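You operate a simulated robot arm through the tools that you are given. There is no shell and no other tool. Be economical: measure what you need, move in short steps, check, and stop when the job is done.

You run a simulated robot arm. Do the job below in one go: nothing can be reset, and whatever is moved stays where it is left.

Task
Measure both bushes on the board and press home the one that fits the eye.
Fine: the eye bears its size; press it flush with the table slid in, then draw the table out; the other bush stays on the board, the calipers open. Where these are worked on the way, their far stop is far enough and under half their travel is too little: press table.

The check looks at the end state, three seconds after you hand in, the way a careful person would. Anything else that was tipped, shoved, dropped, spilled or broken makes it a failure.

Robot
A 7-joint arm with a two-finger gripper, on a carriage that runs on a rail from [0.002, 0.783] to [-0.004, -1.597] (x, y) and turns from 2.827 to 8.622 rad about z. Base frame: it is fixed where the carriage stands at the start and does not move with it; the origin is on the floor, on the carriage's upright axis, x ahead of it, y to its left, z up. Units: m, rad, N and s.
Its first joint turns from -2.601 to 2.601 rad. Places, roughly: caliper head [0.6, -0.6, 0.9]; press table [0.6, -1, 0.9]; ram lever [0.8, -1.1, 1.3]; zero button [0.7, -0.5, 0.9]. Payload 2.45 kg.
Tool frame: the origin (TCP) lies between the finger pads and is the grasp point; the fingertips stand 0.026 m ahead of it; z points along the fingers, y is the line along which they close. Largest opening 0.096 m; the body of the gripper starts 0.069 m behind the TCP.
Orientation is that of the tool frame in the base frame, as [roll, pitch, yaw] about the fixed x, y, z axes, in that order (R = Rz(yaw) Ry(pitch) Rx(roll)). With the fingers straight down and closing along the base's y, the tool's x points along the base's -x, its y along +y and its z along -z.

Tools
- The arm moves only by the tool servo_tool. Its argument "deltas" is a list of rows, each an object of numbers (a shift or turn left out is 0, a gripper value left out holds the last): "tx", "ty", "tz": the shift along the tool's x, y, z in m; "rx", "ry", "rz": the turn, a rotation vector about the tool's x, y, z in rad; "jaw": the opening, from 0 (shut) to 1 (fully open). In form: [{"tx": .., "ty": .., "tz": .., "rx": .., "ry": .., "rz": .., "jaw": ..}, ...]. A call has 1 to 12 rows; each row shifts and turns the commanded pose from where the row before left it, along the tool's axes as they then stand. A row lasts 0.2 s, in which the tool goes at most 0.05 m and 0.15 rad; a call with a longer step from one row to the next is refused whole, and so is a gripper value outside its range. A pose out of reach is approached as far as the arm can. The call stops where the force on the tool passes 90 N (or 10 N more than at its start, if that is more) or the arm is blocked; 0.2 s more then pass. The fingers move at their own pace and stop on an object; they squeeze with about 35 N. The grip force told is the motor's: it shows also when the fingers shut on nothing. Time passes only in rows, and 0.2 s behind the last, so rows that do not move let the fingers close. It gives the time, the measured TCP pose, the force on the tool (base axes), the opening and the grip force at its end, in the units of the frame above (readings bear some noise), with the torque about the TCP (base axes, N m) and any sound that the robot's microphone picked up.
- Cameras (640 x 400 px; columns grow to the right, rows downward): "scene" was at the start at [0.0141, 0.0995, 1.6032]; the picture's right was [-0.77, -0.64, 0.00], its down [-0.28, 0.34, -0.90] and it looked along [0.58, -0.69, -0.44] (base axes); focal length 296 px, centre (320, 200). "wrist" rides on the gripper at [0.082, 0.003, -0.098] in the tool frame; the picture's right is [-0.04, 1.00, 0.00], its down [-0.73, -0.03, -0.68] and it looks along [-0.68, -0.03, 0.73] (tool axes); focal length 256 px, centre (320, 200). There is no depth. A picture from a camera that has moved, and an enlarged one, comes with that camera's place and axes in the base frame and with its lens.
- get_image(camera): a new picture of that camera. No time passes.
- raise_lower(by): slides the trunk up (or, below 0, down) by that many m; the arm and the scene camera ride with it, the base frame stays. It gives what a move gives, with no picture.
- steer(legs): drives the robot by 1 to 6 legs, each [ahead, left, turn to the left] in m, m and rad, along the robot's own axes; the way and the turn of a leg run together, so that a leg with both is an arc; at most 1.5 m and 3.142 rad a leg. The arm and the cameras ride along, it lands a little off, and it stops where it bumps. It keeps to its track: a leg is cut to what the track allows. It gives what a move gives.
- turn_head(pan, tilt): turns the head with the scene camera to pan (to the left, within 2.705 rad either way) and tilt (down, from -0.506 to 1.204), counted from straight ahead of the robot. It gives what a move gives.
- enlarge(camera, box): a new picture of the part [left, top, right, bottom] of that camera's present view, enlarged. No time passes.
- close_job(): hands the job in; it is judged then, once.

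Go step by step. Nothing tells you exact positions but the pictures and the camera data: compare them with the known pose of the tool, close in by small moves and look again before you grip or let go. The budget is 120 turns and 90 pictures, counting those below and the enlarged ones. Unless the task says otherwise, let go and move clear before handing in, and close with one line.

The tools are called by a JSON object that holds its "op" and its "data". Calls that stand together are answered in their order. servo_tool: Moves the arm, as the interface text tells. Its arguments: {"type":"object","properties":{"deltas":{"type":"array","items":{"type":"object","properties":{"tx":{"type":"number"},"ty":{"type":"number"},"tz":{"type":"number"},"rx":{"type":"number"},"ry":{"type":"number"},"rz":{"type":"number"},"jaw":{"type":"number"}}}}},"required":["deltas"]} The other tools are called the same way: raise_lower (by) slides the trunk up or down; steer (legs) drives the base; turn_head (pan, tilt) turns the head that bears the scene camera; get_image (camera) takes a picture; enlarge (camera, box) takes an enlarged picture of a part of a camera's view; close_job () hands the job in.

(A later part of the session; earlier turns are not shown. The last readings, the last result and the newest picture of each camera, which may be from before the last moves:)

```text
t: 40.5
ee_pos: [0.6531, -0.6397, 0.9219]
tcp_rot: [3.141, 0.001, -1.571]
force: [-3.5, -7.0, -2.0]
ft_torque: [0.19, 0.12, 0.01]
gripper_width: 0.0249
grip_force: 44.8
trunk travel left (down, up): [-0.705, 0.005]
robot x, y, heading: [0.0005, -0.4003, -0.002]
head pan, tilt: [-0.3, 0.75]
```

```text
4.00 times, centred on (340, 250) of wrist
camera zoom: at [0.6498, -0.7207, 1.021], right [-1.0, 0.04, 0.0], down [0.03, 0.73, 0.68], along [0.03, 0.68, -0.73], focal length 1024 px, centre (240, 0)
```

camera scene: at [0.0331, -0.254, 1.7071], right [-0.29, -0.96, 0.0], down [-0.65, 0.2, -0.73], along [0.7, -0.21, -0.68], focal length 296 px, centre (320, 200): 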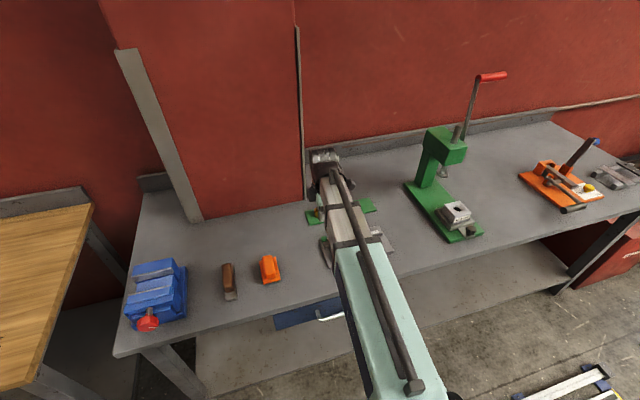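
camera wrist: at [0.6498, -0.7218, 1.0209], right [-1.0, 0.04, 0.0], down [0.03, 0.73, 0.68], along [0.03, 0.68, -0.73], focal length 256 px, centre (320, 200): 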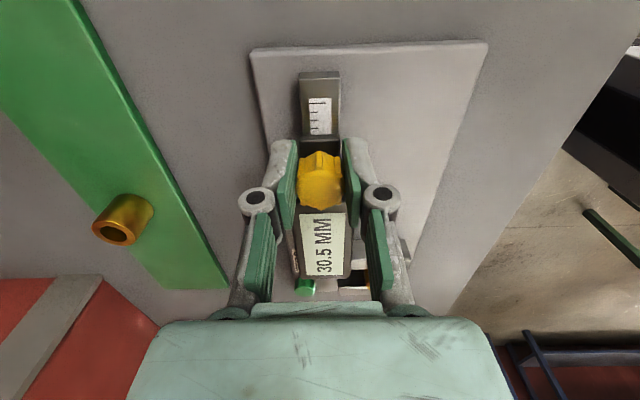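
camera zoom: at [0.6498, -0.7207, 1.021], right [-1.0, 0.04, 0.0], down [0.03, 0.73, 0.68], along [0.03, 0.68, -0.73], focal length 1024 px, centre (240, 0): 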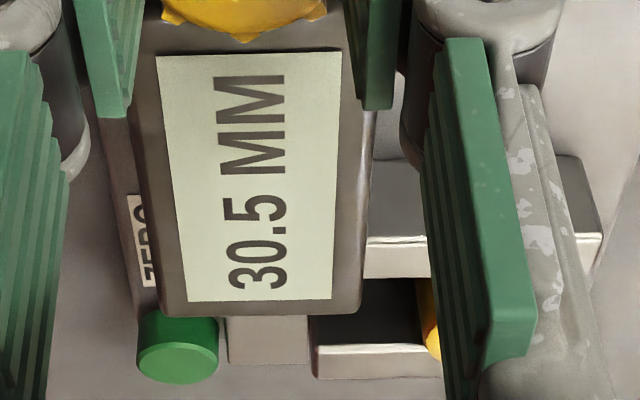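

{"op": "servo_tool", "data": {"deltas": [{"tx": -0.002}, {}]}}

{"op": "enlarge", "data": {"camera": "wrist", "box": [280, 200, 400, 300]}}

```text
t: 41.0
ee_pos: [0.6523, -0.6383, 0.9217]
tcp_rot: [-3.14, -0.002, -1.57]
force: [-2.4, -17.0, -0.9]
ft_torque: [-0.29, -0.03, -0.15]
gripper_width: 0.0247
grip_force: 44.6
trunk travel left (down, up): [-0.705, 0.005]
robot x, y, heading: [-0.0026, -0.3984, 0.008]
head pan, tilt: [-0.3, 0.75]
```

```text
4.00 times, centred on (340, 250) of wrist
camera zoom: at [0.6496, -0.7203, 1.021], right [-1.0, 0.04, 0.0], down [0.03, 0.73, 0.68], along [0.03, 0.68, -0.74], focal length 1024 px, centre (240, 0)
```

zoom: 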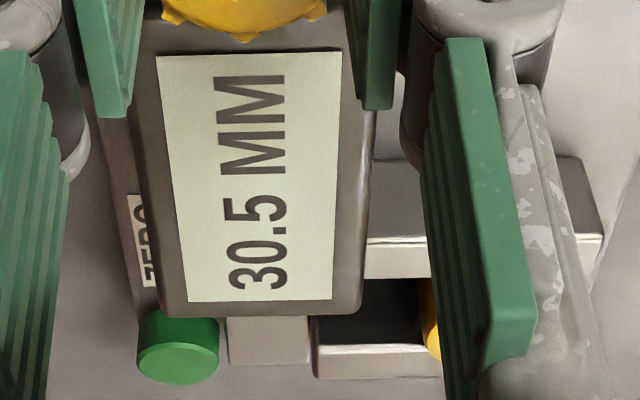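

{"op": "servo_tool", "data": {"deltas": [{"tx": 0.003}, {"jaw": 0.6}, {}, {"tz": -0.04}, {}]}}

{"op": "get_image", "data": {"camera": "wrist"}}

```text
t: 42.2
ee_pos: [0.6528, -0.638, 0.9626]
tcp_rot: [-3.142, -0.001, -1.57]
force: [0.0, 0.5, 1.0]
ft_torque: [0.02, -0.02, 0.01]
gripper_width: 0.0577
grip_force: 0.1
trunk travel left (down, up): [-0.705, 0.005]
robot x, y, heading: [-0.0027, -0.3981, 0.003]
head pan, tilt: [-0.3, 0.75]
```

```text
47 pictures are left
camera wrist: at [0.6499, -0.7201, 1.0616], right [-1.0, 0.04, 0.0], down [0.03, 0.73, 0.68], along [0.03, 0.68, -0.73], focal length 256 px, centre (320, 200)
```

wrist: 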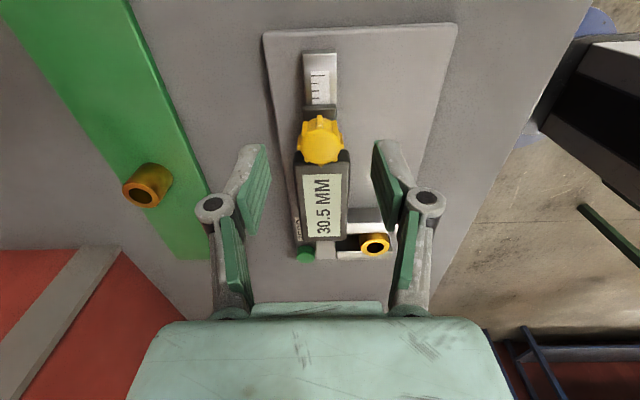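

{"op": "enlarge", "data": {"camera": "wrist", "box": [290, 190, 410, 275]}}

```text
4.71 times, centred on (350, 232) of wrist
camera zoom: at [0.6499, -0.7201, 1.0616], right [-1.0, 0.04, 0.0], down [0.03, 0.73, 0.68], along [0.03, 0.68, -0.73], focal length 1205 px, centre (179, 47)
```

zoom: 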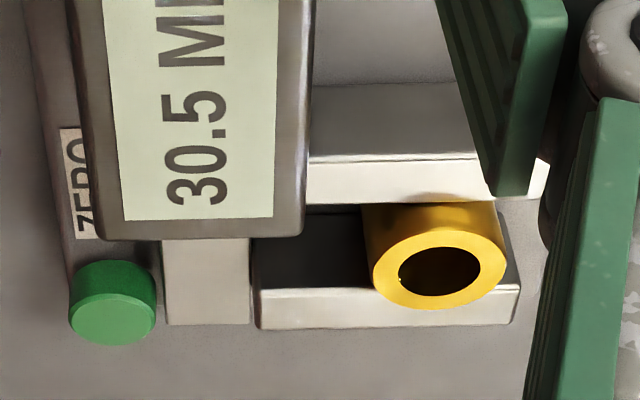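

The bush is truly clamped and reads 30.5. I'll reopen the calipers now.

{"op": "servo_tool", "data": {"deltas": [{"tz": 0.038, "tx": 0.001}, {"jaw": 0}, {}, {}, {"tx": 0.008}, {"tx": 0.01}, {"tx": 0.006}, {}, {"jaw": 0.6}, {}, {"tz": -0.06}]}}

{"op": "get_image", "data": {"camera": "wrist"}}

```text
refused: row 11 steps farther than a row can; nothing moved
```

```text
45 pictures are left
camera wrist: at [0.6499, -0.7201, 1.0616], right [-1.0, 0.04, 0.0], down [0.03, 0.73, 0.68], along [0.03, 0.68, -0.73], focal length 256 px, centre (320, 200)
```

wrist: 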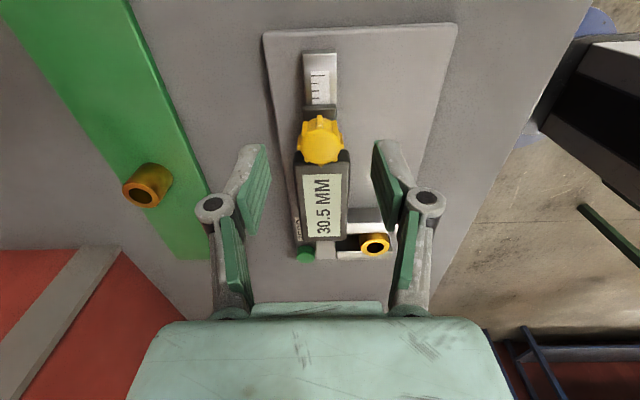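

{"op": "servo_tool", "data": {"deltas": [{"tz": 0.038, "tx": 0.001}, {"jaw": 0}, {}, {}, {"tx": 0.008}, {"tx": 0.01}, {"tx": 0.006}, {}, {"jaw": 0.6}, {}, {"tz": -0.045}, {"tz": -0.025}]}}

{"op": "get_image", "data": {"camera": "wrist"}}

```text
t: 44.9
ee_pos: [0.6524, -0.6641, 0.9945]
tcp_rot: [3.14, 0.002, -1.568]
force: [-0.5, -1.0, -0.5]
ft_torque: [0.02, 0.0, 0.02]
gripper_width: 0.0576
grip_force: 0.0
trunk travel left (down, up): [-0.705, 0.005]
robot x, y, heading: [-0.0016, -0.3977, 0.001]
head pan, tilt: [-0.3, 0.75]
```

```text
44 pictures are left
camera wrist: at [0.6492, -0.7457, 1.0931], right [-1.0, 0.04, 0.0], down [0.03, 0.73, 0.68], along [0.03, 0.68, -0.73], focal length 256 px, centre (320, 200)
```

wrist: 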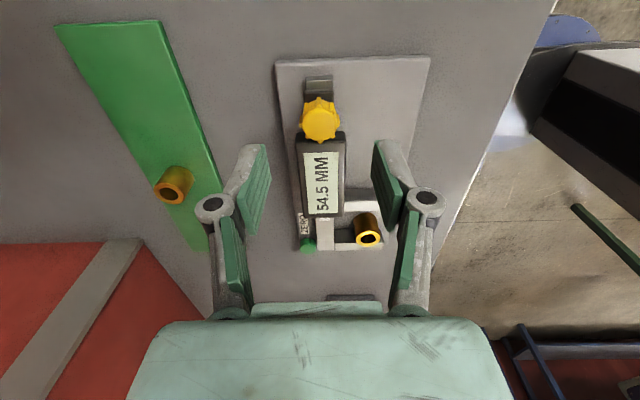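

Open at 54.5. Moving over the bush to pick it up again.

{"op": "servo_tool", "data": {"deltas": [{"tx": -0.04, "ty": 0.013, "jaw": 0.43}, {"tx": -0.04, "ty": 0.013}, {"tx": -0.04, "ty": 0.013}, {"tx": -0.037, "ty": 0.0125}, {"tz": 0.04}, {}]}}

{"op": "get_image", "data": {"camera": "wrist"}}

```text
t: 46.2
ee_pos: [0.601, -0.5061, 0.9533]
tcp_rot: [3.141, -0.001, -1.57]
force: [0.4, -1.0, -0.4]
ft_torque: [0.04, 0.02, 0.03]
gripper_width: 0.0413
grip_force: 0.0
trunk travel left (down, up): [-0.705, 0.005]
robot x, y, heading: [-0.0013, -0.3997, 0.002]
head pan, tilt: [-0.3, 0.75]
```

```text
43 pictures are left
camera wrist: at [0.5977, -0.5886, 1.0521], right [-1.0, 0.04, 0.0], down [0.03, 0.73, 0.68], along [0.03, 0.68, -0.73], focal length 256 px, centre (320, 200)
```

wrist: 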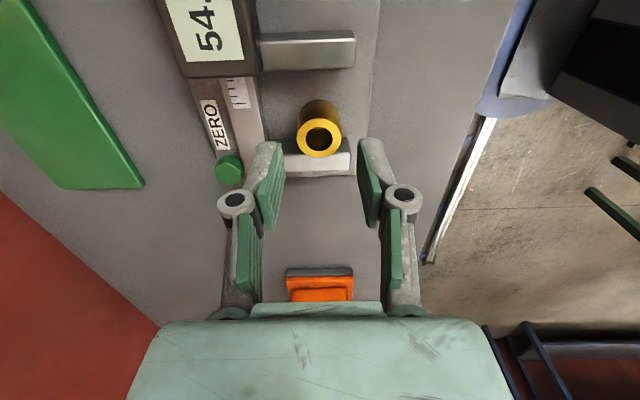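

Aligned. Pick it up and carry it back to its spot on the board.

{"op": "servo_tool", "data": {"deltas": [{"tz": 0.03}, {"tz": 0.02}, {"jaw": 0}, {}, {}, {"tz": -0.04}, {"tz": -0.045}, {"ty": -0.045, "tx": -0.004}, {"ty": -0.045, "tx": -0.004}, {"ty": -0.045, "tx": -0.004}, {"ty": -0.045, "tx": -0.004}, {"ty": -0.03}]}}

{"op": "get_image", "data": {"camera": "wrist"}}

```text
t: 48.9
ee_pos: [0.8117, -0.4913, 0.9888]
tcp_rot: [3.141, 0.0, -1.569]
force: [0.9, 0.0, -1.3]
ft_torque: [-0.03, 0.0, 0.0]
gripper_width: 0.0289
grip_force: 35.0
trunk travel left (down, up): [-0.705, 0.005]
robot x, y, heading: [-0.0044, -0.3972, -0.002]
head pan, tilt: [-0.3, 0.75]
```

```text
42 pictures are left
camera wrist: at [0.8092, -0.5727, 1.0868], right [-1.0, 0.04, 0.0], down [0.03, 0.73, 0.68], along [0.03, 0.68, -0.73], focal length 256 px, centre (320, 200)
```

wrist: 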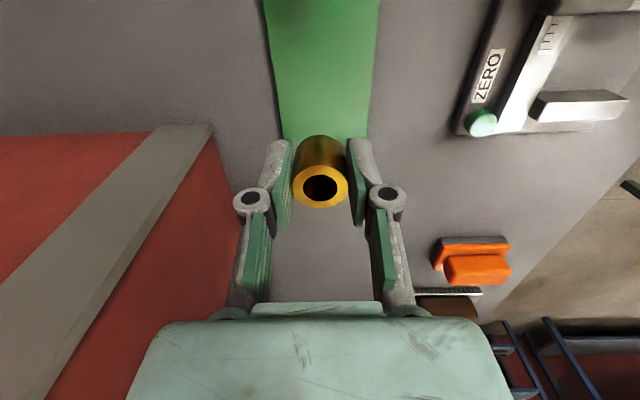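

{"op": "servo_tool", "data": {"deltas": [{"tz": 0.045}, {"tz": 0.041}, {"tz": 0.001}, {"tz": 0.001}, {"tz": 0.001}, {}]}}

```text
t: 50.2
ee_pos: [0.8112, -0.4912, 0.8982]
tcp_rot: [-3.141, 0.0, -1.569]
force: [-0.7, -0.4, -2.0]
ft_torque: [-0.03, 0.01, -0.01]
gripper_width: 0.0288
grip_force: 34.8
trunk travel left (down, up): [-0.705, 0.005]
robot x, y, heading: [-0.0032, -0.3977, 0.001]
head pan, tilt: [-0.3, 0.75]
```

{"op": "servo_tool", "data": {"deltas": [{"tz": 0.001}, {"tz": 0.001}, {}]}}

```text
t: 51.0
ee_pos: [0.8108, -0.4905, 0.8999]
tcp_rot: [-3.138, -0.001, -1.57]
force: [4.6, -0.2, 14.5]
ft_torque: [0.02, -0.08, 0.0]
gripper_width: 0.0288
grip_force: 35.0
trunk travel left (down, up): [-0.705, 0.005]
robot x, y, heading: [-0.0002, -0.3963, 0.0]
head pan, tilt: [-0.3, 0.75]
```

Standing on the board (14 N). Release, lift and move over the second bush.

{"op": "servo_tool", "data": {"deltas": [{"tz": -0.001}, {"jaw": 0.6}, {}, {"tz": -0.04}, {"tz": -0.045}, {"tx": 0.048}, {"tx": 0.047}, {}]}}

{"op": "get_image", "data": {"camera": "wrist"}}

```text
t: 52.9
ee_pos: [0.8114, -0.5876, 0.9845]
tcp_rot: [-3.14, -0.001, -1.569]
force: [-0.7, -0.4, -0.8]
ft_torque: [0.02, -0.02, 0.0]
gripper_width: 0.0578
grip_force: 0.1
trunk travel left (down, up): [-0.705, 0.005]
robot x, y, heading: [-0.0014, -0.397, 0.002]
head pan, tilt: [-0.3, 0.75]
```

```text
41 pictures are left
camera wrist: at [0.8086, -0.6689, 1.0835], right [-1.0, 0.04, 0.0], down [0.03, 0.73, 0.68], along [0.03, 0.68, -0.73], focal length 256 px, centre (320, 200)
```

wrist: 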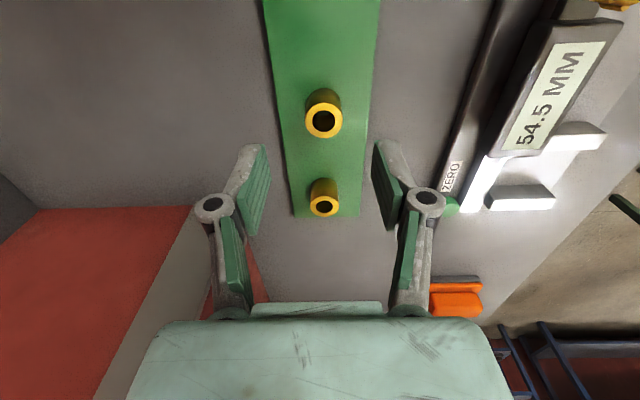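

Aligned over the second bush; gripping it and carrying it over the caliper gap.

{"op": "servo_tool", "data": {"deltas": [{"tx": -0.004, "tz": 0.045}, {"tz": 0.04}, {"jaw": 0}, {}, {}, {"tz": -0.045}, {"tz": -0.045}, {"ty": 0.045, "tx": -0.015}, {"ty": 0.045, "tx": -0.015}, {"ty": 0.045, "tx": -0.015}, {"ty": 0.045, "tx": -0.015}, {"ty": 0.03, "tx": -0.009}]}}

{"op": "get_image", "data": {"camera": "wrist"}}

```text
t: 55.5
ee_pos: [0.5988, -0.5129, 0.9894]
tcp_rot: [-3.141, 0.001, -1.569]
force: [-0.2, 0.4, -1.2]
ft_torque: [0.02, 0.0, 0.0]
gripper_width: 0.0289
grip_force: 34.7
trunk travel left (down, up): [-0.705, 0.005]
robot x, y, heading: [-0.0014, -0.4004, 0.004]
head pan, tilt: [-0.3, 0.75]
```

```text
40 pictures are left
camera wrist: at [0.5966, -0.5947, 1.0882], right [-1.0, 0.04, 0.0], down [0.03, 0.73, 0.68], along [0.03, 0.68, -0.73], focal length 256 px, centre (320, 200)
```

wrist: 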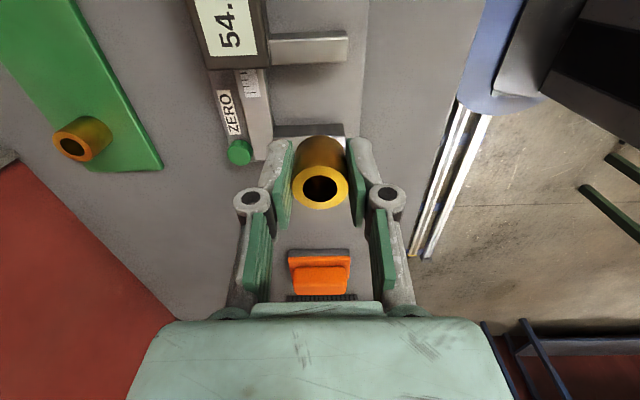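

{"op": "servo_tool", "data": {"deltas": [{"tz": 0.04, "tx": 0.002}, {"tz": 0.042}, {"tz": 0.0015}, {"tz": 0.0015}, {"tz": 0.001}, {}]}}

```text
t: 56.9
ee_pos: [0.6001, -0.5153, 0.9034]
tcp_rot: [3.14, -0.001, -1.568]
force: [-0.5, -0.7, -1.1]
ft_torque: [0.02, -0.02, 0.01]
gripper_width: 0.0285
grip_force: 35.1
trunk travel left (down, up): [-0.705, 0.005]
robot x, y, heading: [0.002, -0.4035, 0.003]
head pan, tilt: [-0.3, 0.75]
```

{"op": "servo_tool", "data": {"deltas": [{"tz": 0.001}, {"tz": 0.001}, {}]}}

```text
t: 57.6
ee_pos: [0.6001, -0.5147, 0.9029]
tcp_rot: [-3.138, 0.0, -1.569]
force: [2.9, -0.5, 22.1]
ft_torque: [0.06, -0.06, 0.04]
gripper_width: 0.0286
grip_force: 35.5
trunk travel left (down, up): [-0.705, 0.005]
robot x, y, heading: [0.0011, -0.3994, 0.004]
head pan, tilt: [-0.3, 0.75]
```

Contact. Release, go to the knob (≈(0.653, -0.663)), grip it and close in to about 32 mm.

{"op": "servo_tool", "data": {"deltas": [{"tz": -0.0015}, {"jaw": 0.43}, {}, {"tz": -0.03}, {"tz": -0.045}, {"tx": 0.04, "ty": -0.015, "jaw": 0.6}, {"tx": 0.04, "ty": -0.015}, {"tx": 0.04, "ty": -0.015}, {"tx": 0.028, "ty": -0.008}, {"tz": 0.03}, {"tz": 0.025}, {"jaw": 0}]}}

{"op": "servo_tool", "data": {"deltas": [{}, {}, {"tx": -0.008}, {"tx": -0.008}, {"tx": -0.003}, {"tx": -0.003}, {"tx": -0.0015}, {"tx": -0.001}, {"tx": -0.001}, {"tx": -0.001}, {"tx": -0.001}, {}]}}

{"op": "get_image", "data": {"camera": "wrist"}}

```text
t: 60.2
ee_pos: [0.6521, -0.6642, 0.9232]
tcp_rot: [3.141, 0.0, -1.569]
force: [-9.8, -0.8, -1.1]
ft_torque: [-0.04, 0.12, 0.03]
gripper_width: 0.0248
grip_force: 45.2
trunk travel left (down, up): [-0.705, 0.005]
robot x, y, heading: [-0.0002, -0.398, -0.0]
head pan, tilt: [-0.3, 0.75]
```

```text
t: 62.9
ee_pos: [0.6523, -0.6379, 0.9224]
tcp_rot: [-3.141, -0.002, -1.572]
force: [-18.6, -17.5, -10.0]
ft_torque: [0.65, 0.39, 0.06]
gripper_width: 0.0248
grip_force: 45.0
trunk travel left (down, up): [-0.705, 0.005]
robot x, y, heading: [-0.0015, -0.3989, 0.0]
head pan, tilt: [-0.3, 0.75]
```

```text
39 pictures are left
camera wrist: at [0.6498, -0.72, 1.0217], right [-1.0, 0.04, 0.0], down [0.03, 0.73, 0.68], along [0.03, 0.68, -0.74], focal length 256 px, centre (320, 200)
```

wrist: 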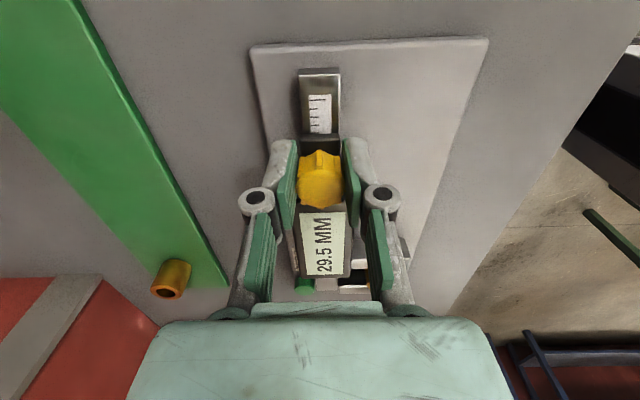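

B reads 29.5 under load; A read 30.5 and matches the eye. I'll ease off, reopen the calipers fully and check.

{"op": "servo_tool", "data": {"deltas": [{"tx": 0.003}, {"tx": 0.008}, {"tx": 0.01}, {"tx": 0.007}, {}, {"jaw": 0.6}, {}, {"tz": -0.045}, {"tz": -0.025}]}}

{"op": "servo_tool", "data": {"deltas": [{"tx": -0.04, "ty": 0.013, "jaw": 0.43}, {"tx": -0.04, "ty": 0.013}, {"tx": -0.04, "ty": 0.013}, {"tx": -0.037, "ty": 0.0125}, {"tz": 0.03}, {}]}}

{"op": "get_image", "data": {"camera": "wrist"}}

```text
t: 64.8
ee_pos: [0.6537, -0.6623, 0.9929]
tcp_rot: [3.141, 0.001, -1.57]
force: [-0.3, -0.4, 0.9]
ft_torque: [0.0, -0.02, -0.03]
gripper_width: 0.0576
grip_force: 0.0
trunk travel left (down, up): [-0.705, 0.005]
robot x, y, heading: [-0.0011, -0.3974, 0.001]
head pan, tilt: [-0.3, 0.75]
```

```text
t: 66.2
ee_pos: [0.6025, -0.5066, 0.9634]
tcp_rot: [3.141, 0.001, -1.57]
force: [0.4, 0.1, -0.5]
ft_torque: [-0.02, 0.01, -0.01]
gripper_width: 0.0413
grip_force: 0.1
trunk travel left (down, up): [-0.705, 0.005]
robot x, y, heading: [-0.0009, -0.397, -0.001]
head pan, tilt: [-0.3, 0.75]
```

```text
38 pictures are left
camera wrist: at [0.5993, -0.5888, 1.0616], right [-1.0, 0.04, 0.0], down [0.03, 0.73, 0.68], along [0.03, 0.68, -0.73], focal length 256 px, centre (320, 200)
```

wrist: 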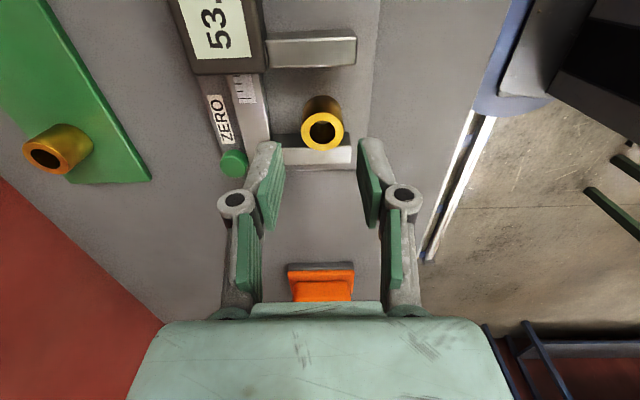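

Calipers stand open. Picking the second bush up and carrying it back to its place on the board.

{"op": "servo_tool", "data": {"deltas": [{"tz": 0.03}, {"tz": 0.03}, {"jaw": 0}, {}, {}, {"tz": -0.04}, {"tz": -0.045}, {"ty": -0.045, "tx": 0.016}, {"ty": -0.045, "tx": 0.016}, {"ty": -0.045, "tx": 0.016}, {"ty": -0.045, "tx": 0.016}, {"ty": -0.0285, "tx": 0.013}]}}

{"op": "get_image", "data": {"camera": "wrist"}}

{"op": "servo_tool", "data": {"deltas": [{"tz": 0.045}, {"tz": 0.0415}, {"tz": 0.0015}, {"tz": 0.001}, {}]}}

```text
t: 68.8
ee_pos: [0.8129, -0.5838, 0.9874]
tcp_rot: [-3.141, -0.001, -1.57]
force: [0.5, -0.3, -1.5]
ft_torque: [-0.01, -0.01, 0.01]
gripper_width: 0.0284
grip_force: 34.5
trunk travel left (down, up): [-0.705, 0.005]
robot x, y, heading: [0.0006, -0.3954, 0.007]
head pan, tilt: [-0.3, 0.75]
```

```text
37 pictures are left
camera wrist: at [0.8097, -0.665, 1.0863], right [-1.0, 0.04, 0.0], down [0.03, 0.73, 0.68], along [0.03, 0.68, -0.73], focal length 256 px, centre (320, 200)
```

wrist: 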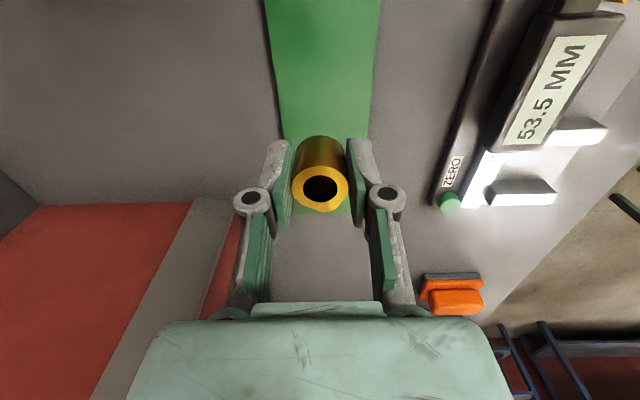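

```text
t: 70.0
ee_pos: [0.8112, -0.5826, 0.8993]
tcp_rot: [-3.139, -0.001, -1.57]
force: [-0.3, 0.4, 0.3]
ft_torque: [0.0, 0.0, 0.0]
gripper_width: 0.0287
grip_force: 35.3
trunk travel left (down, up): [-0.705, 0.005]
robot x, y, heading: [0.0011, -0.3975, 0.002]
head pan, tilt: [-0.3, 0.75]
```

{"op": "servo_tool", "data": {"deltas": [{"tz": 0.001}, {"tz": 0.001}, {}]}}

```text
t: 70.8
ee_pos: [0.8097, -0.5832, 0.8986]
tcp_rot: [-3.137, 0.001, -1.568]
force: [3.4, -1.8, 19.3]
ft_torque: [0.01, -0.08, -0.04]
gripper_width: 0.0285
grip_force: 34.7
trunk travel left (down, up): [-0.705, 0.005]
robot x, y, heading: [-0.0014, -0.399, 0.002]
head pan, tilt: [-0.3, 0.75]
```

Second bush is back on the board. Releasing and gripping bush A, a bit higher up so its lower end stays clear for the eye.

{"op": "servo_tool", "data": {"deltas": [{"tz": -0.0015}, {"jaw": 0.6}, {}, {"tz": -0.04}, {"tz": -0.045}, {"tx": -0.047}, {"tx": -0.047}, {"tz": 0.04}, {"tz": 0.037}, {"jaw": 0}, {}, {}]}}

{"op": "get_image", "data": {"camera": "wrist"}}

```text
t: 73.5
ee_pos: [0.8096, -0.4896, 0.9042]
tcp_rot: [3.142, -0.001, -1.569]
force: [0.2, 0.4, 0.5]
ft_torque: [-0.01, 0.01, -0.04]
gripper_width: 0.0288
grip_force: 35.4
trunk travel left (down, up): [-0.705, 0.005]
robot x, y, heading: [0.0009, -0.3989, -0.001]
head pan, tilt: [-0.3, 0.75]
```

```text
36 pictures are left
camera wrist: at [0.8074, -0.5708, 1.0038], right [-1.0, 0.04, 0.0], down [0.03, 0.73, 0.68], along [0.03, 0.68, -0.73], focal length 256 px, centre (320, 200)
```

wrist: 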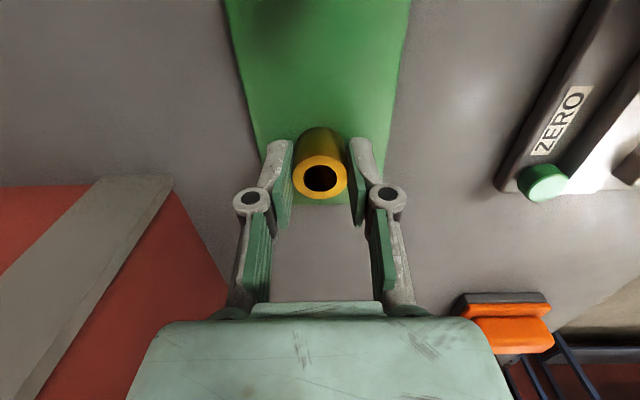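

Bush A (30.5) is held. I'll lift, draw back to x≈0.55 and turn the tool back so the fingers close along y, then drive to the press.

{"op": "servo_tool", "data": {"deltas": [{"tz": -0.045}, {"tz": -0.045}, {"tz": -0.045}, {"ty": 0.045, "tz": -0.02}, {"ty": 0.045, "tz": -0.02}, {"ty": 0.045}, {"ty": 0.045}, {"ty": 0.045}, {"ty": 0.04}, {}]}}

{"op": "servo_tool", "data": {"deltas": [{"rz": 0.1428}, {"rz": 0.1428}, {"rz": 0.1428}, {"rz": 0.1428}, {"rz": 0.1428}, {"rz": 0.1428}, {"rz": 0.1428}, {"rz": 0.1428}, {"rz": 0.1428}, {"rz": 0.1428}, {"rz": 0.1428}]}}

{"op": "steer", "data": {"legs": [[0, -0.47, 0]]}}

{"op": "turn_head", "data": {"pan": -0.2, "tilt": 0.7}}

{"op": "get_image", "data": {"camera": "wrist"}}

{"op": "get_image", "data": {"camera": "scene"}}

```text
t: 75.7
ee_pos: [0.5455, -0.4895, 1.0809]
tcp_rot: [-3.141, 0.0, -1.569]
force: [-0.2, 0.0, -0.6]
ft_torque: [0.02, 0.0, 0.04]
gripper_width: 0.0289
grip_force: 34.9
trunk travel left (down, up): [-0.705, 0.005]
robot x, y, heading: [0.0008, -0.3987, 0.001]
head pan, tilt: [-0.3, 0.75]
```

```text
t: 78.0
ee_pos: [0.546, -0.4898, 1.0807]
tcp_rot: [3.141, -0.001, 3.14]
force: [-0.2, -0.1, -1.1]
ft_torque: [-0.03, -0.02, -0.01]
gripper_width: 0.0291
grip_force: 34.6
trunk travel left (down, up): [-0.705, 0.005]
robot x, y, heading: [0.0019, -0.3951, 0.002]
head pan, tilt: [-0.3, 0.75]
```

```text
t: 80.9
ee_pos: [0.5457, -0.9641, 1.0797]
tcp_rot: [-3.14, 0.0, 3.141]
force: [0.4, -0.6, -2.0]
ft_torque: [0.02, 0.0, 0.02]
gripper_width: 0.0289
grip_force: 35.0
trunk travel left (down, up): [-0.705, 0.005]
robot x, y, heading: [0.0018, -0.8711, -0.002]
head pan, tilt: [-0.3, 0.75]
```

```text
t: 81.5
ee_pos: [0.5435, -0.9632, 1.0811]
tcp_rot: [-3.14, -0.001, 3.14]
force: [-0.5, -0.3, -1.3]
ft_torque: [0.03, 0.01, -0.01]
gripper_width: 0.0287
grip_force: 34.9
trunk travel left (down, up): [-0.705, 0.005]
robot x, y, heading: [-0.0021, -0.8676, -0.006]
head pan, tilt: [-0.201, 0.7]
```

```text
35 pictures are left
camera wrist: at [0.4632, -0.9602, 1.1799], right [0.04, 1.0, 0.0], down [0.73, -0.03, 0.68], along [0.68, -0.03, -0.73], focal length 256 px, centre (320, 200)
```

wrist: 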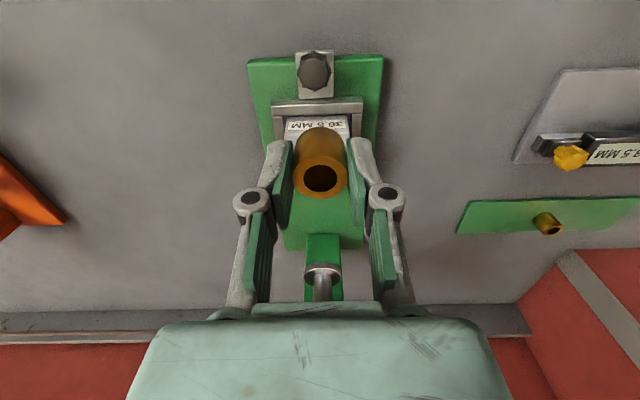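

```text
34 pictures are left
camera scene: at [0.0365, -0.7184, 1.7114], right [-0.2, -0.98, 0.0], down [-0.63, 0.13, -0.76], along [0.75, -0.15, -0.64], focal length 296 px, centre (320, 200)
```

scene: 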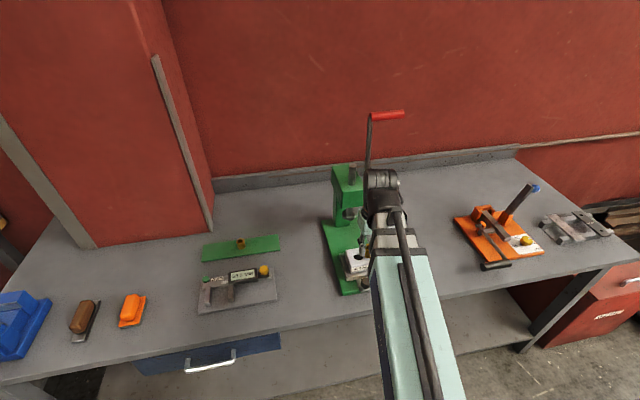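

{"op": "enlarge", "data": {"camera": "wrist", "box": [240, 40, 400, 300]}}

{"op": "enlarge", "data": {"camera": "scene", "box": [310, 100, 420, 300]}}

```text
1.54 times, centred on (320, 170) of wrist
camera zoom: at [0.4632, -0.9602, 1.1799], right [0.04, 1.0, 0.0], down [0.73, -0.03, 0.68], along [0.68, -0.03, -0.73], focal length 394 px, centre (320, 246)
```

zoom: 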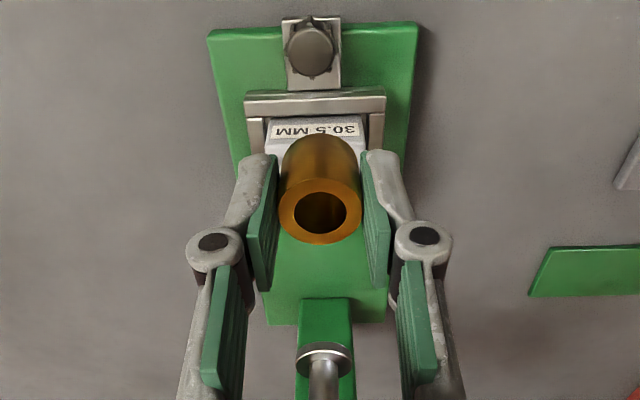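

```text
2.00 times, centred on (365, 200) of scene
camera zoom: at [0.0365, -0.7184, 1.7114], right [-0.2, -0.98, 0.0], down [-0.63, 0.13, -0.76], along [0.75, -0.15, -0.64], focal length 593 px, centre (230, 200)
```

zoom: 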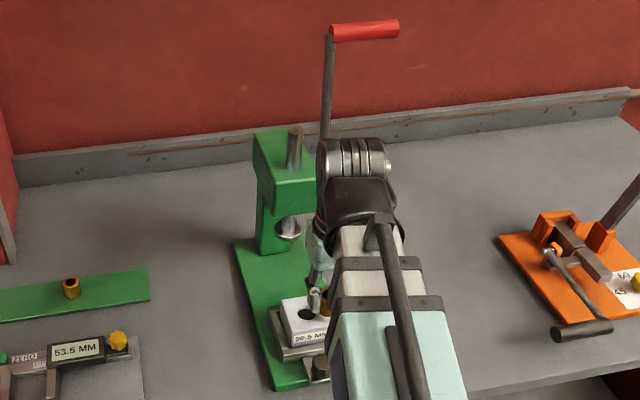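

The eye sits at about (0.628, -0.970), block top ≈0.933; the ram flange is around (0.757, -0.973, 1.005). Moving the bush over the eye.

{"op": "servo_tool", "data": {"deltas": [{"tx": -0.041, "ty": -0.007}, {"tx": -0.0405}, {"tz": 0.04}, {"tz": 0.036}, {}]}}

{"op": "get_image", "data": {"camera": "wrist"}}

{"op": "enlarge", "data": {"camera": "scene", "box": [310, 200, 400, 300]}}

```text
t: 82.7
ee_pos: [0.6262, -0.9691, 1.0051]
tcp_rot: [3.141, 0.001, 3.141]
force: [0.1, -1.1, -1.2]
ft_torque: [0.02, -0.01, 0.03]
gripper_width: 0.0289
grip_force: 35.3
trunk travel left (down, up): [-0.705, 0.005]
robot x, y, heading: [-0.0014, -0.8701, 0.001]
head pan, tilt: [-0.201, 0.7]
```

```text
31 pictures are left
camera wrist: at [0.5442, -0.967, 1.103], right [0.04, 1.0, 0.0], down [0.73, -0.03, 0.68], along [0.68, -0.03, -0.73], focal length 256 px, centre (320, 200)
```

wrist: 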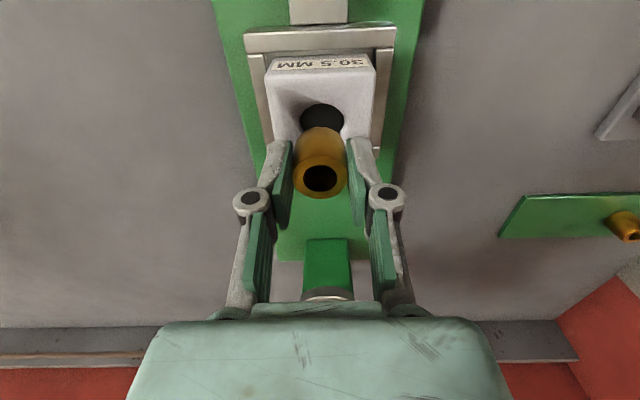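

```text
4.00 times, centred on (355, 250) of scene
camera zoom: at [0.0368, -0.7183, 1.7114], right [-0.2, -0.98, 0.0], down [-0.63, 0.13, -0.76], along [0.75, -0.15, -0.64], focal length 1186 px, centre (180, 0)
```

zoom: 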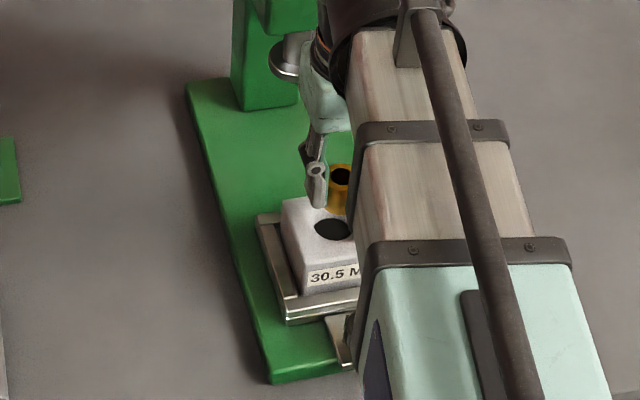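

The bush is within ~2 mm of the eye's axis. Nudging and lowering until it seats in the mouth.

{"op": "servo_tool", "data": {"deltas": [{"tx": -0.002, "ty": 0.0005, "tz": 0.015}, {"tz": 0.012}, {"tz": 0.002}, {"tz": 0.002}, {"tz": 0.002}, {"tz": 0.002}, {}]}}

{"op": "get_image", "data": {"camera": "wrist"}}

{"op": "enlarge", "data": {"camera": "scene", "box": [310, 200, 400, 300]}}

```text
t: 84.3
ee_pos: [0.6282, -0.9708, 0.9705]
tcp_rot: [3.141, 0.002, 3.138]
force: [0.5, 0.3, -2.3]
ft_torque: [-0.05, 0.0, 0.0]
gripper_width: 0.0289
grip_force: 35.1
trunk travel left (down, up): [-0.705, 0.005]
robot x, y, heading: [-0.0039, -0.8689, -0.002]
head pan, tilt: [-0.201, 0.7]
```

```text
29 pictures are left
camera wrist: at [0.5465, -0.9669, 1.069], right [0.04, 1.0, 0.0], down [0.73, -0.03, 0.68], along [0.68, -0.03, -0.73], focal length 256 px, centre (320, 200)
```

wrist: 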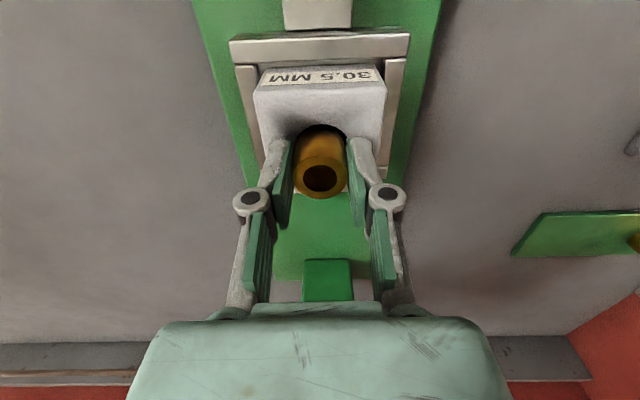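

```text
4.00 times, centred on (355, 250) of scene
camera zoom: at [0.0366, -0.7183, 1.7114], right [-0.2, -0.98, 0.0], down [-0.63, 0.13, -0.76], along [0.75, -0.15, -0.64], focal length 1186 px, centre (180, 0)
```

zoom: 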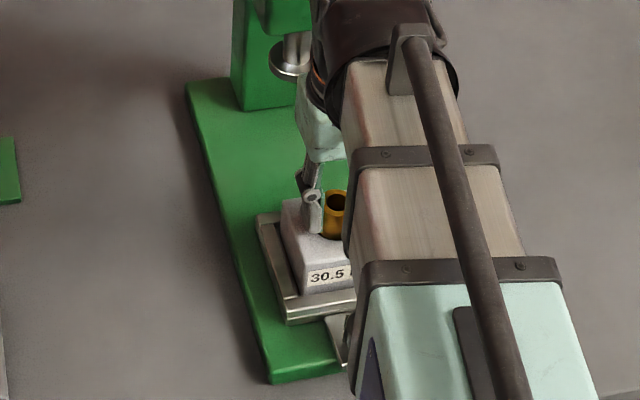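

{"op": "enlarge", "data": {"camera": "wrist", "box": [250, 90, 390, 210]}}

```text
3.33 times, centred on (320, 150) of wrist
camera zoom: at [0.5465, -0.9669, 1.069], right [0.04, 1.0, 0.0], down [0.73, -0.03, 0.68], along [0.68, -0.03, -0.73], focal length 853 px, centre (320, 367)
```

zoom: 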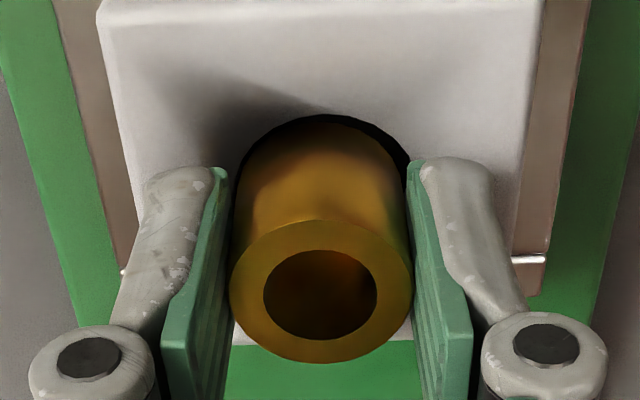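

{"op": "servo_tool", "data": {"deltas": [{"ty": 0.001}, {"tz": 0.0015}, {"tz": 0.0015}, {"tz": 0.0015}, {"tz": 0.0015}, {}]}}

{"op": "enlarge", "data": {"camera": "wrist", "box": [250, 90, 390, 210]}}

```text
t: 85.7
ee_pos: [0.6281, -0.9683, 0.9642]
tcp_rot: [-3.142, -0.002, 3.141]
force: [0.6, -0.7, -1.6]
ft_torque: [-0.02, -0.01, 0.0]
gripper_width: 0.0289
grip_force: 34.6
trunk travel left (down, up): [-0.705, 0.005]
robot x, y, heading: [-0.0037, -0.8714, -0.004]
head pan, tilt: [-0.201, 0.7]
```

```text
3.33 times, centred on (320, 150) of wrist
camera zoom: at [0.5465, -0.9659, 1.063], right [0.04, 1.0, 0.0], down [0.73, -0.03, 0.68], along [0.68, -0.03, -0.73], focal length 853 px, centre (320, 367)
```

zoom: 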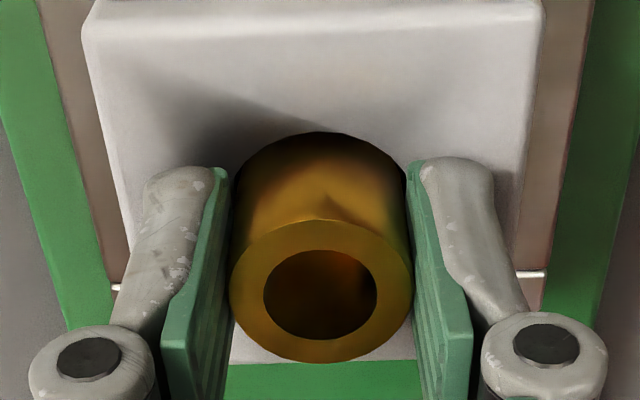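

It's entering the mouth with no resistance. Lowering further, watching the force.

{"op": "servo_tool", "data": {"deltas": [{"tz": 0.0015}, {"tz": 0.0015}, {"tz": 0.001}, {}]}}

{"op": "enlarge", "data": {"camera": "wrist", "box": [250, 90, 390, 210]}}

```text
t: 86.7
ee_pos: [0.6284, -0.9695, 0.9625]
tcp_rot: [-3.141, 0.005, 3.139]
force: [7.2, -2.0, 41.8]
ft_torque: [0.0, 0.03, 0.01]
gripper_width: 0.0288
grip_force: 35.4
trunk travel left (down, up): [-0.705, 0.005]
robot x, y, heading: [-0.0038, -0.8673, 0.006]
head pan, tilt: [-0.201, 0.7]
```

```text
3.33 times, centred on (320, 150) of wrist
camera zoom: at [0.5456, -0.9657, 1.0612], right [0.04, 1.0, 0.0], down [0.73, -0.03, 0.68], along [0.68, -0.03, -0.73], focal length 853 px, centre (320, 367)
```

zoom: 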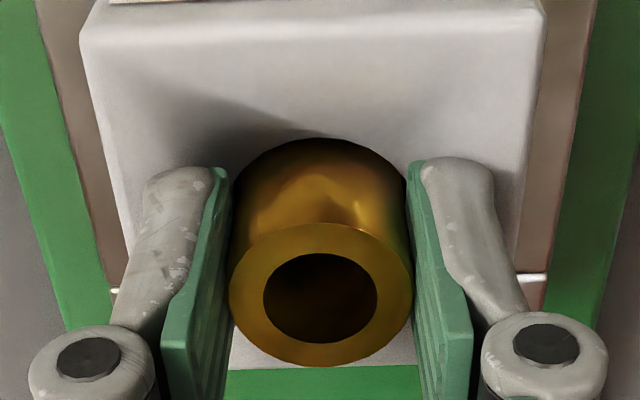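

Seated with 42 N. Easing off, opening and lifting clear.

{"op": "servo_tool", "data": {"deltas": [{"tz": -0.002}, {"jaw": 0.6}, {}, {"tz": -0.04}, {"tz": -0.03}, {"tx": 0.04}, {"tx": 0.04}, {}]}}

{"op": "get_image", "data": {"camera": "wrist"}}

```text
t: 88.5
ee_pos: [0.5475, -0.968, 1.0346]
tcp_rot: [-3.141, 0.001, 3.139]
force: [0.1, 0.2, 0.0]
ft_torque: [0.01, -0.04, 0.0]
gripper_width: 0.0578
grip_force: 0.0
trunk travel left (down, up): [-0.705, 0.005]
robot x, y, heading: [-0.0004, -0.874, -0.001]
head pan, tilt: [-0.201, 0.7]
```

```text
24 pictures are left
camera wrist: at [0.4669, -0.9654, 1.1317], right [0.04, 1.0, 0.0], down [0.73, -0.03, 0.68], along [0.68, -0.03, -0.73], focal length 256 px, centre (320, 200)
```

wrist: 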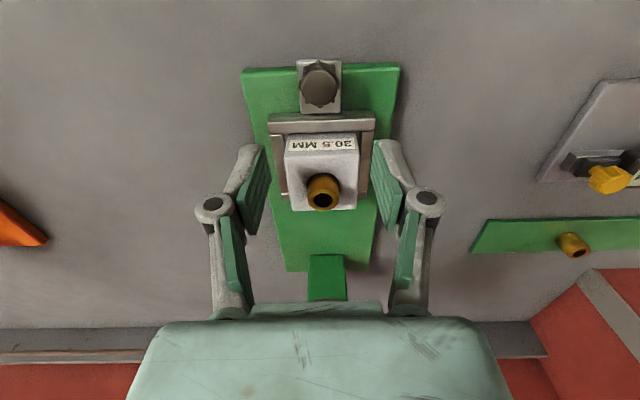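

The bush stands upright in the eye. Next the table knob at about (0.549, -0.970, top 0.90): I'll tilt the hand back 0.3 rad to keep clear of the press head, and lower around the knob.

{"op": "servo_tool", "data": {"deltas": [{"ry": -0.15}, {"ry": -0.15}, {"tx": 0.0128, "tz": 0.0414, "ty": -0.002}, {"tx": 0.0118, "tz": 0.038}, {}]}}

{"op": "get_image", "data": {"camera": "wrist"}}

```text
t: 89.7
ee_pos: [0.5661, -0.9747, 0.951]
tcp_rot: [3.141, 0.3, 3.139]
force: [-0.4, -1.1, 0.4]
ft_torque: [0.02, -0.04, 0.01]
gripper_width: 0.0577
grip_force: 0.1
out of reach, approached as far as the arm can: row 2
trunk travel left (down, up): [-0.705, 0.005]
robot x, y, heading: [0.0009, -0.8685, -0.007]
head pan, tilt: [-0.201, 0.7]
```

```text
23 pictures are left
camera wrist: at [0.46, -0.9716, 1.0211], right [0.04, 1.0, 0.01], down [0.5, -0.03, 0.87], along [0.87, -0.03, -0.5], focal length 256 px, centre (320, 200)
```

wrist: 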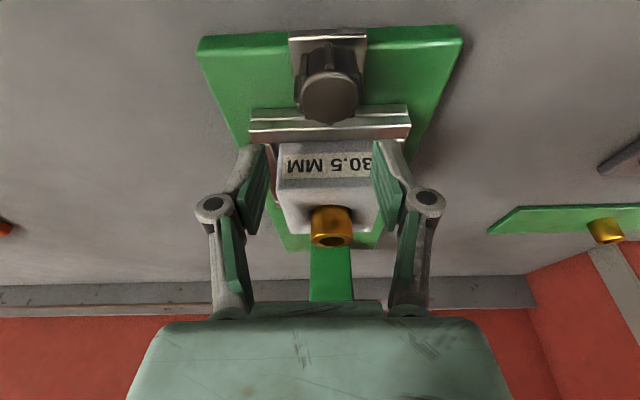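

With the tilt, this stance is too close. I'll raise, drive the carriage 0.33 further along the rail and come back from that side.

{"op": "servo_tool", "data": {"deltas": [{"tx": -0.034, "tz": -0.035}, {"tx": -0.014, "tz": -0.045}, {"tx": -0.014, "tz": -0.045}, {}]}}

{"op": "steer", "data": {"legs": [[0, -0.33, 0]]}}

{"op": "servo_tool", "data": {"deltas": [{"ty": 0.048}, {"ty": 0.048}, {"ty": 0.048}, {"ty": 0.048}, {"ty": 0.048}, {"ty": 0.048}, {"ty": 0.042}, {}]}}

```text
t: 90.7
ee_pos: [0.587, -0.9752, 1.0876]
tcp_rot: [3.141, 0.299, 3.14]
force: [0.7, 0.2, 0.5]
ft_torque: [0.01, 0.02, 0.0]
gripper_width: 0.0576
grip_force: 0.1
trunk travel left (down, up): [-0.705, 0.005]
robot x, y, heading: [-0.0007, -0.8726, 0.003]
head pan, tilt: [-0.201, 0.7]
```

```text
t: 92.9
ee_pos: [0.587, -1.3014, 1.0873]
tcp_rot: [-3.141, 0.301, 3.14]
force: [0.1, -0.8, 0.3]
ft_torque: [0.04, 0.01, 0.03]
gripper_width: 0.0576
grip_force: 0.1
trunk travel left (down, up): [-0.705, 0.005]
robot x, y, heading: [-0.0072, -1.1958, 0.0]
head pan, tilt: [-0.201, 0.7]
```

```text
t: 94.7
ee_pos: [0.5875, -0.9701, 1.0867]
tcp_rot: [-3.141, 0.3, 3.14]
force: [-1.1, 0.4, -0.3]
ft_torque: [0.02, -0.03, 0.0]
gripper_width: 0.0576
grip_force: 0.1
trunk travel left (down, up): [-0.705, 0.005]
robot x, y, heading: [-0.0075, -1.1954, -0.004]
head pan, tilt: [-0.201, 0.7]
```

{"op": "servo_tool", "data": {"deltas": [{"tx": 0.0349, "tz": -0.0108}, {"tx": 0.0116, "tz": 0.0373}, {"tx": 0.0116, "tz": 0.0373}, {"tx": 0.0116, "tz": 0.0373}, {"tx": 0.0116, "tz": 0.0373}, {}]}}

{"op": "get_image", "data": {"camera": "wrist"}}

```text
t: 96.1
ee_pos: [0.5512, -0.9716, 0.9315]
tcp_rot: [3.141, 0.302, 3.139]
force: [-0.3, -0.7, -0.4]
ft_torque: [0.01, 0.04, 0.0]
gripper_width: 0.0576
grip_force: 0.1
trunk travel left (down, up): [-0.705, 0.005]
robot x, y, heading: [-0.0057, -1.1987, -0.002]
head pan, tilt: [-0.201, 0.7]
```

```text
22 pictures are left
camera wrist: at [0.4449, -0.9677, 1.0014], right [0.04, 1.0, 0.01], down [0.5, -0.03, 0.87], along [0.87, -0.03, -0.5], focal length 256 px, centre (320, 200)
```

wrist: 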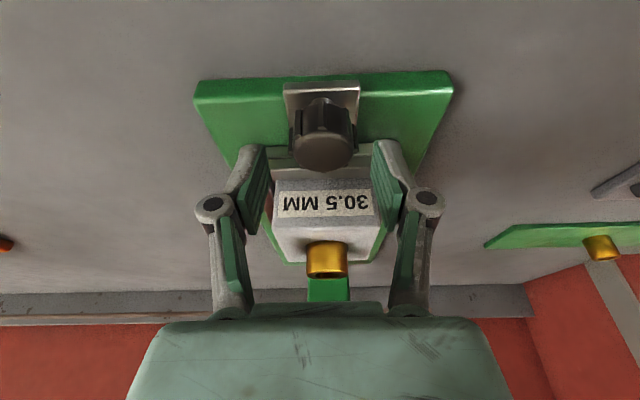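

The knob's top is at about (0.543, -0.969, 0.917). Final approach and grip.

{"op": "servo_tool", "data": {"deltas": [{"tx": 0.014, "tz": 0.0182, "ty": 0.001}, {}, {"jaw": 0}, {}, {}]}}

{"op": "get_image", "data": {"camera": "wrist"}}

```text
t: 97.3
ee_pos: [0.5427, -0.9688, 0.9104]
tcp_rot: [-3.142, 0.299, 3.141]
force: [-0.1, 2.0, 3.2]
ft_torque: [0.1, -0.35, -0.01]
gripper_width: 0.0288
grip_force: 45.0
trunk travel left (down, up): [-0.705, 0.005]
robot x, y, heading: [-0.0047, -1.1971, -0.001]
head pan, tilt: [-0.201, 0.7]
```

```text
21 pictures are left
camera wrist: at [0.4361, -0.9657, 0.98], right [0.04, 1.0, 0.01], down [0.5, -0.03, 0.87], along [0.87, -0.03, -0.5], focal length 256 px, centre (320, 200)
```

wrist: 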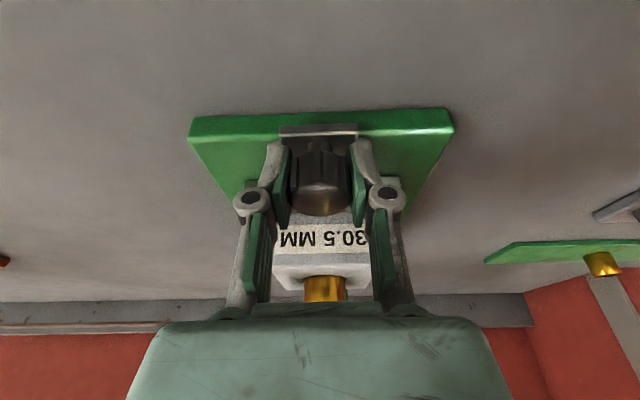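

Gripped. Sliding the table in smoothly, watching for its far stop.

{"op": "servo_tool", "data": {"deltas": [{"tx": -0.0048, "tz": 0.0015}, {"tx": -0.0096, "tz": 0.003}, {"tx": -0.0143, "tz": 0.0044}, {"tx": -0.0143, "tz": 0.0044}, {"tx": -0.0143, "tz": 0.0044}, {"tx": -0.0143, "tz": 0.0044}, {"tx": -0.0143, "tz": 0.0044}, {"tx": -0.0096, "tz": 0.003}, {"tx": -0.0048, "tz": 0.0015}, {}]}}

{"op": "get_image", "data": {"camera": "wrist"}}

```text
t: 99.5
ee_pos: [0.6478, -0.9683, 0.9093]
tcp_rot: [-3.141, 0.301, 3.141]
force: [0.3, 5.4, 9.0]
ft_torque: [0.1, 0.96, -0.02]
gripper_width: 0.0288
grip_force: 44.6
trunk travel left (down, up): [-0.705, 0.005]
robot x, y, heading: [-0.005, -1.1976, 0.001]
head pan, tilt: [-0.201, 0.7]
```

```text
20 pictures are left
camera wrist: at [0.5411, -0.9659, 0.98], right [0.04, 1.0, 0.01], down [0.5, -0.03, 0.87], along [0.87, -0.03, -0.5], focal length 256 px, centre (320, 200)
```

wrist: 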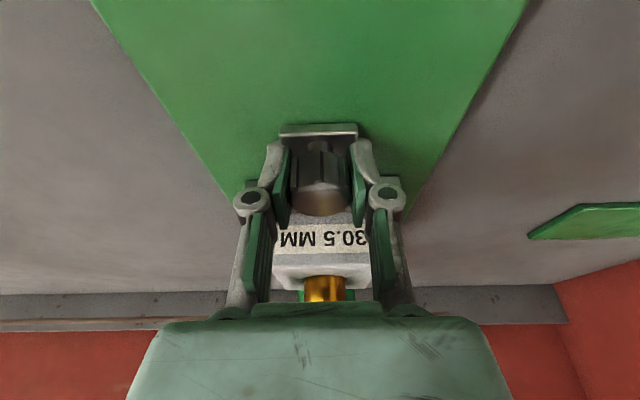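

Moved 0.105 m without resistance; continuing in small steps to the stop.

{"op": "servo_tool", "data": {"deltas": [{"tx": -0.0048, "tz": 0.0015}, {"tx": -0.0048, "tz": 0.0015}, {"tx": -0.0029, "tz": 0.0009}, {"tx": -0.0029, "tz": 0.0009}, {"tx": -0.0029, "tz": 0.0009}, {"tx": -0.0019, "tz": 0.0006}, {}]}}

```text
t: 101.1
ee_pos: [0.6676, -0.969, 0.9092]
tcp_rot: [-3.142, 0.298, 3.14]
force: [0.5, 3.7, 1.6]
ft_torque: [0.0, -0.11, -0.01]
gripper_width: 0.0288
grip_force: 44.8
trunk travel left (down, up): [-0.705, 0.005]
robot x, y, heading: [-0.0022, -1.192, -0.005]
head pan, tilt: [-0.201, 0.7]
```

{"op": "servo_tool", "data": {"deltas": [{"tx": -0.0029, "tz": 0.0009}, {"tx": -0.0029, "tz": 0.0009}, {"tx": -0.0029, "tz": 0.0009}, {"tx": -0.0019, "tz": 0.0006}, {"tx": -0.0019, "tz": 0.0006}, {}]}}

{"op": "turn_head", "data": {"pan": 0.1, "tilt": 0.65}}

{"op": "get_image", "data": {"camera": "scene"}}

```text
t: 102.5
ee_pos: [0.6837, -0.9686, 0.9115]
tcp_rot: [-3.141, 0.305, -3.141]
force: [2.0, 5.7, 7.0]
ft_torque: [-0.16, 0.24, -0.14]
gripper_width: 0.0278
grip_force: 45.1
trunk travel left (down, up): [-0.705, 0.005]
robot x, y, heading: [-0.0048, -1.1958, -0.003]
head pan, tilt: [-0.201, 0.7]
```

```text
t: 103.3
ee_pos: [0.6816, -0.9676, 0.9113]
tcp_rot: [-3.14, 0.301, 3.14]
force: [3.2, 4.7, 14.8]
ft_torque: [0.04, 0.49, -0.12]
gripper_width: 0.0285
grip_force: 44.6
trunk travel left (down, up): [-0.705, 0.005]
robot x, y, heading: [-0.004, -1.1989, 0.002]
head pan, tilt: [0.099, 0.649]
```

```text
19 pictures are left
camera scene: at [0.0378, -1.0179, 1.7158], right [0.1, -1.0, 0.0], down [-0.6, -0.06, -0.8], along [0.79, 0.08, -0.6], focal length 296 px, centre (320, 200)
```

scene: 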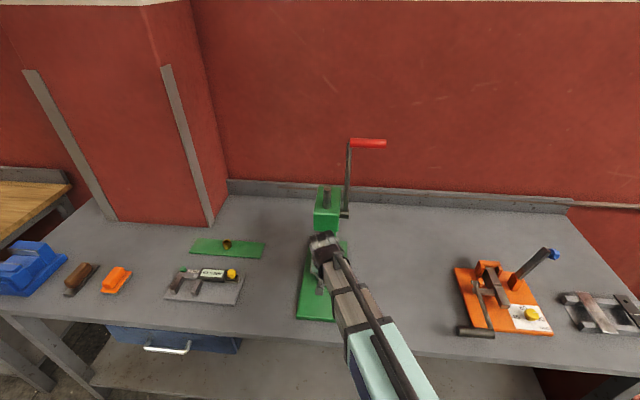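

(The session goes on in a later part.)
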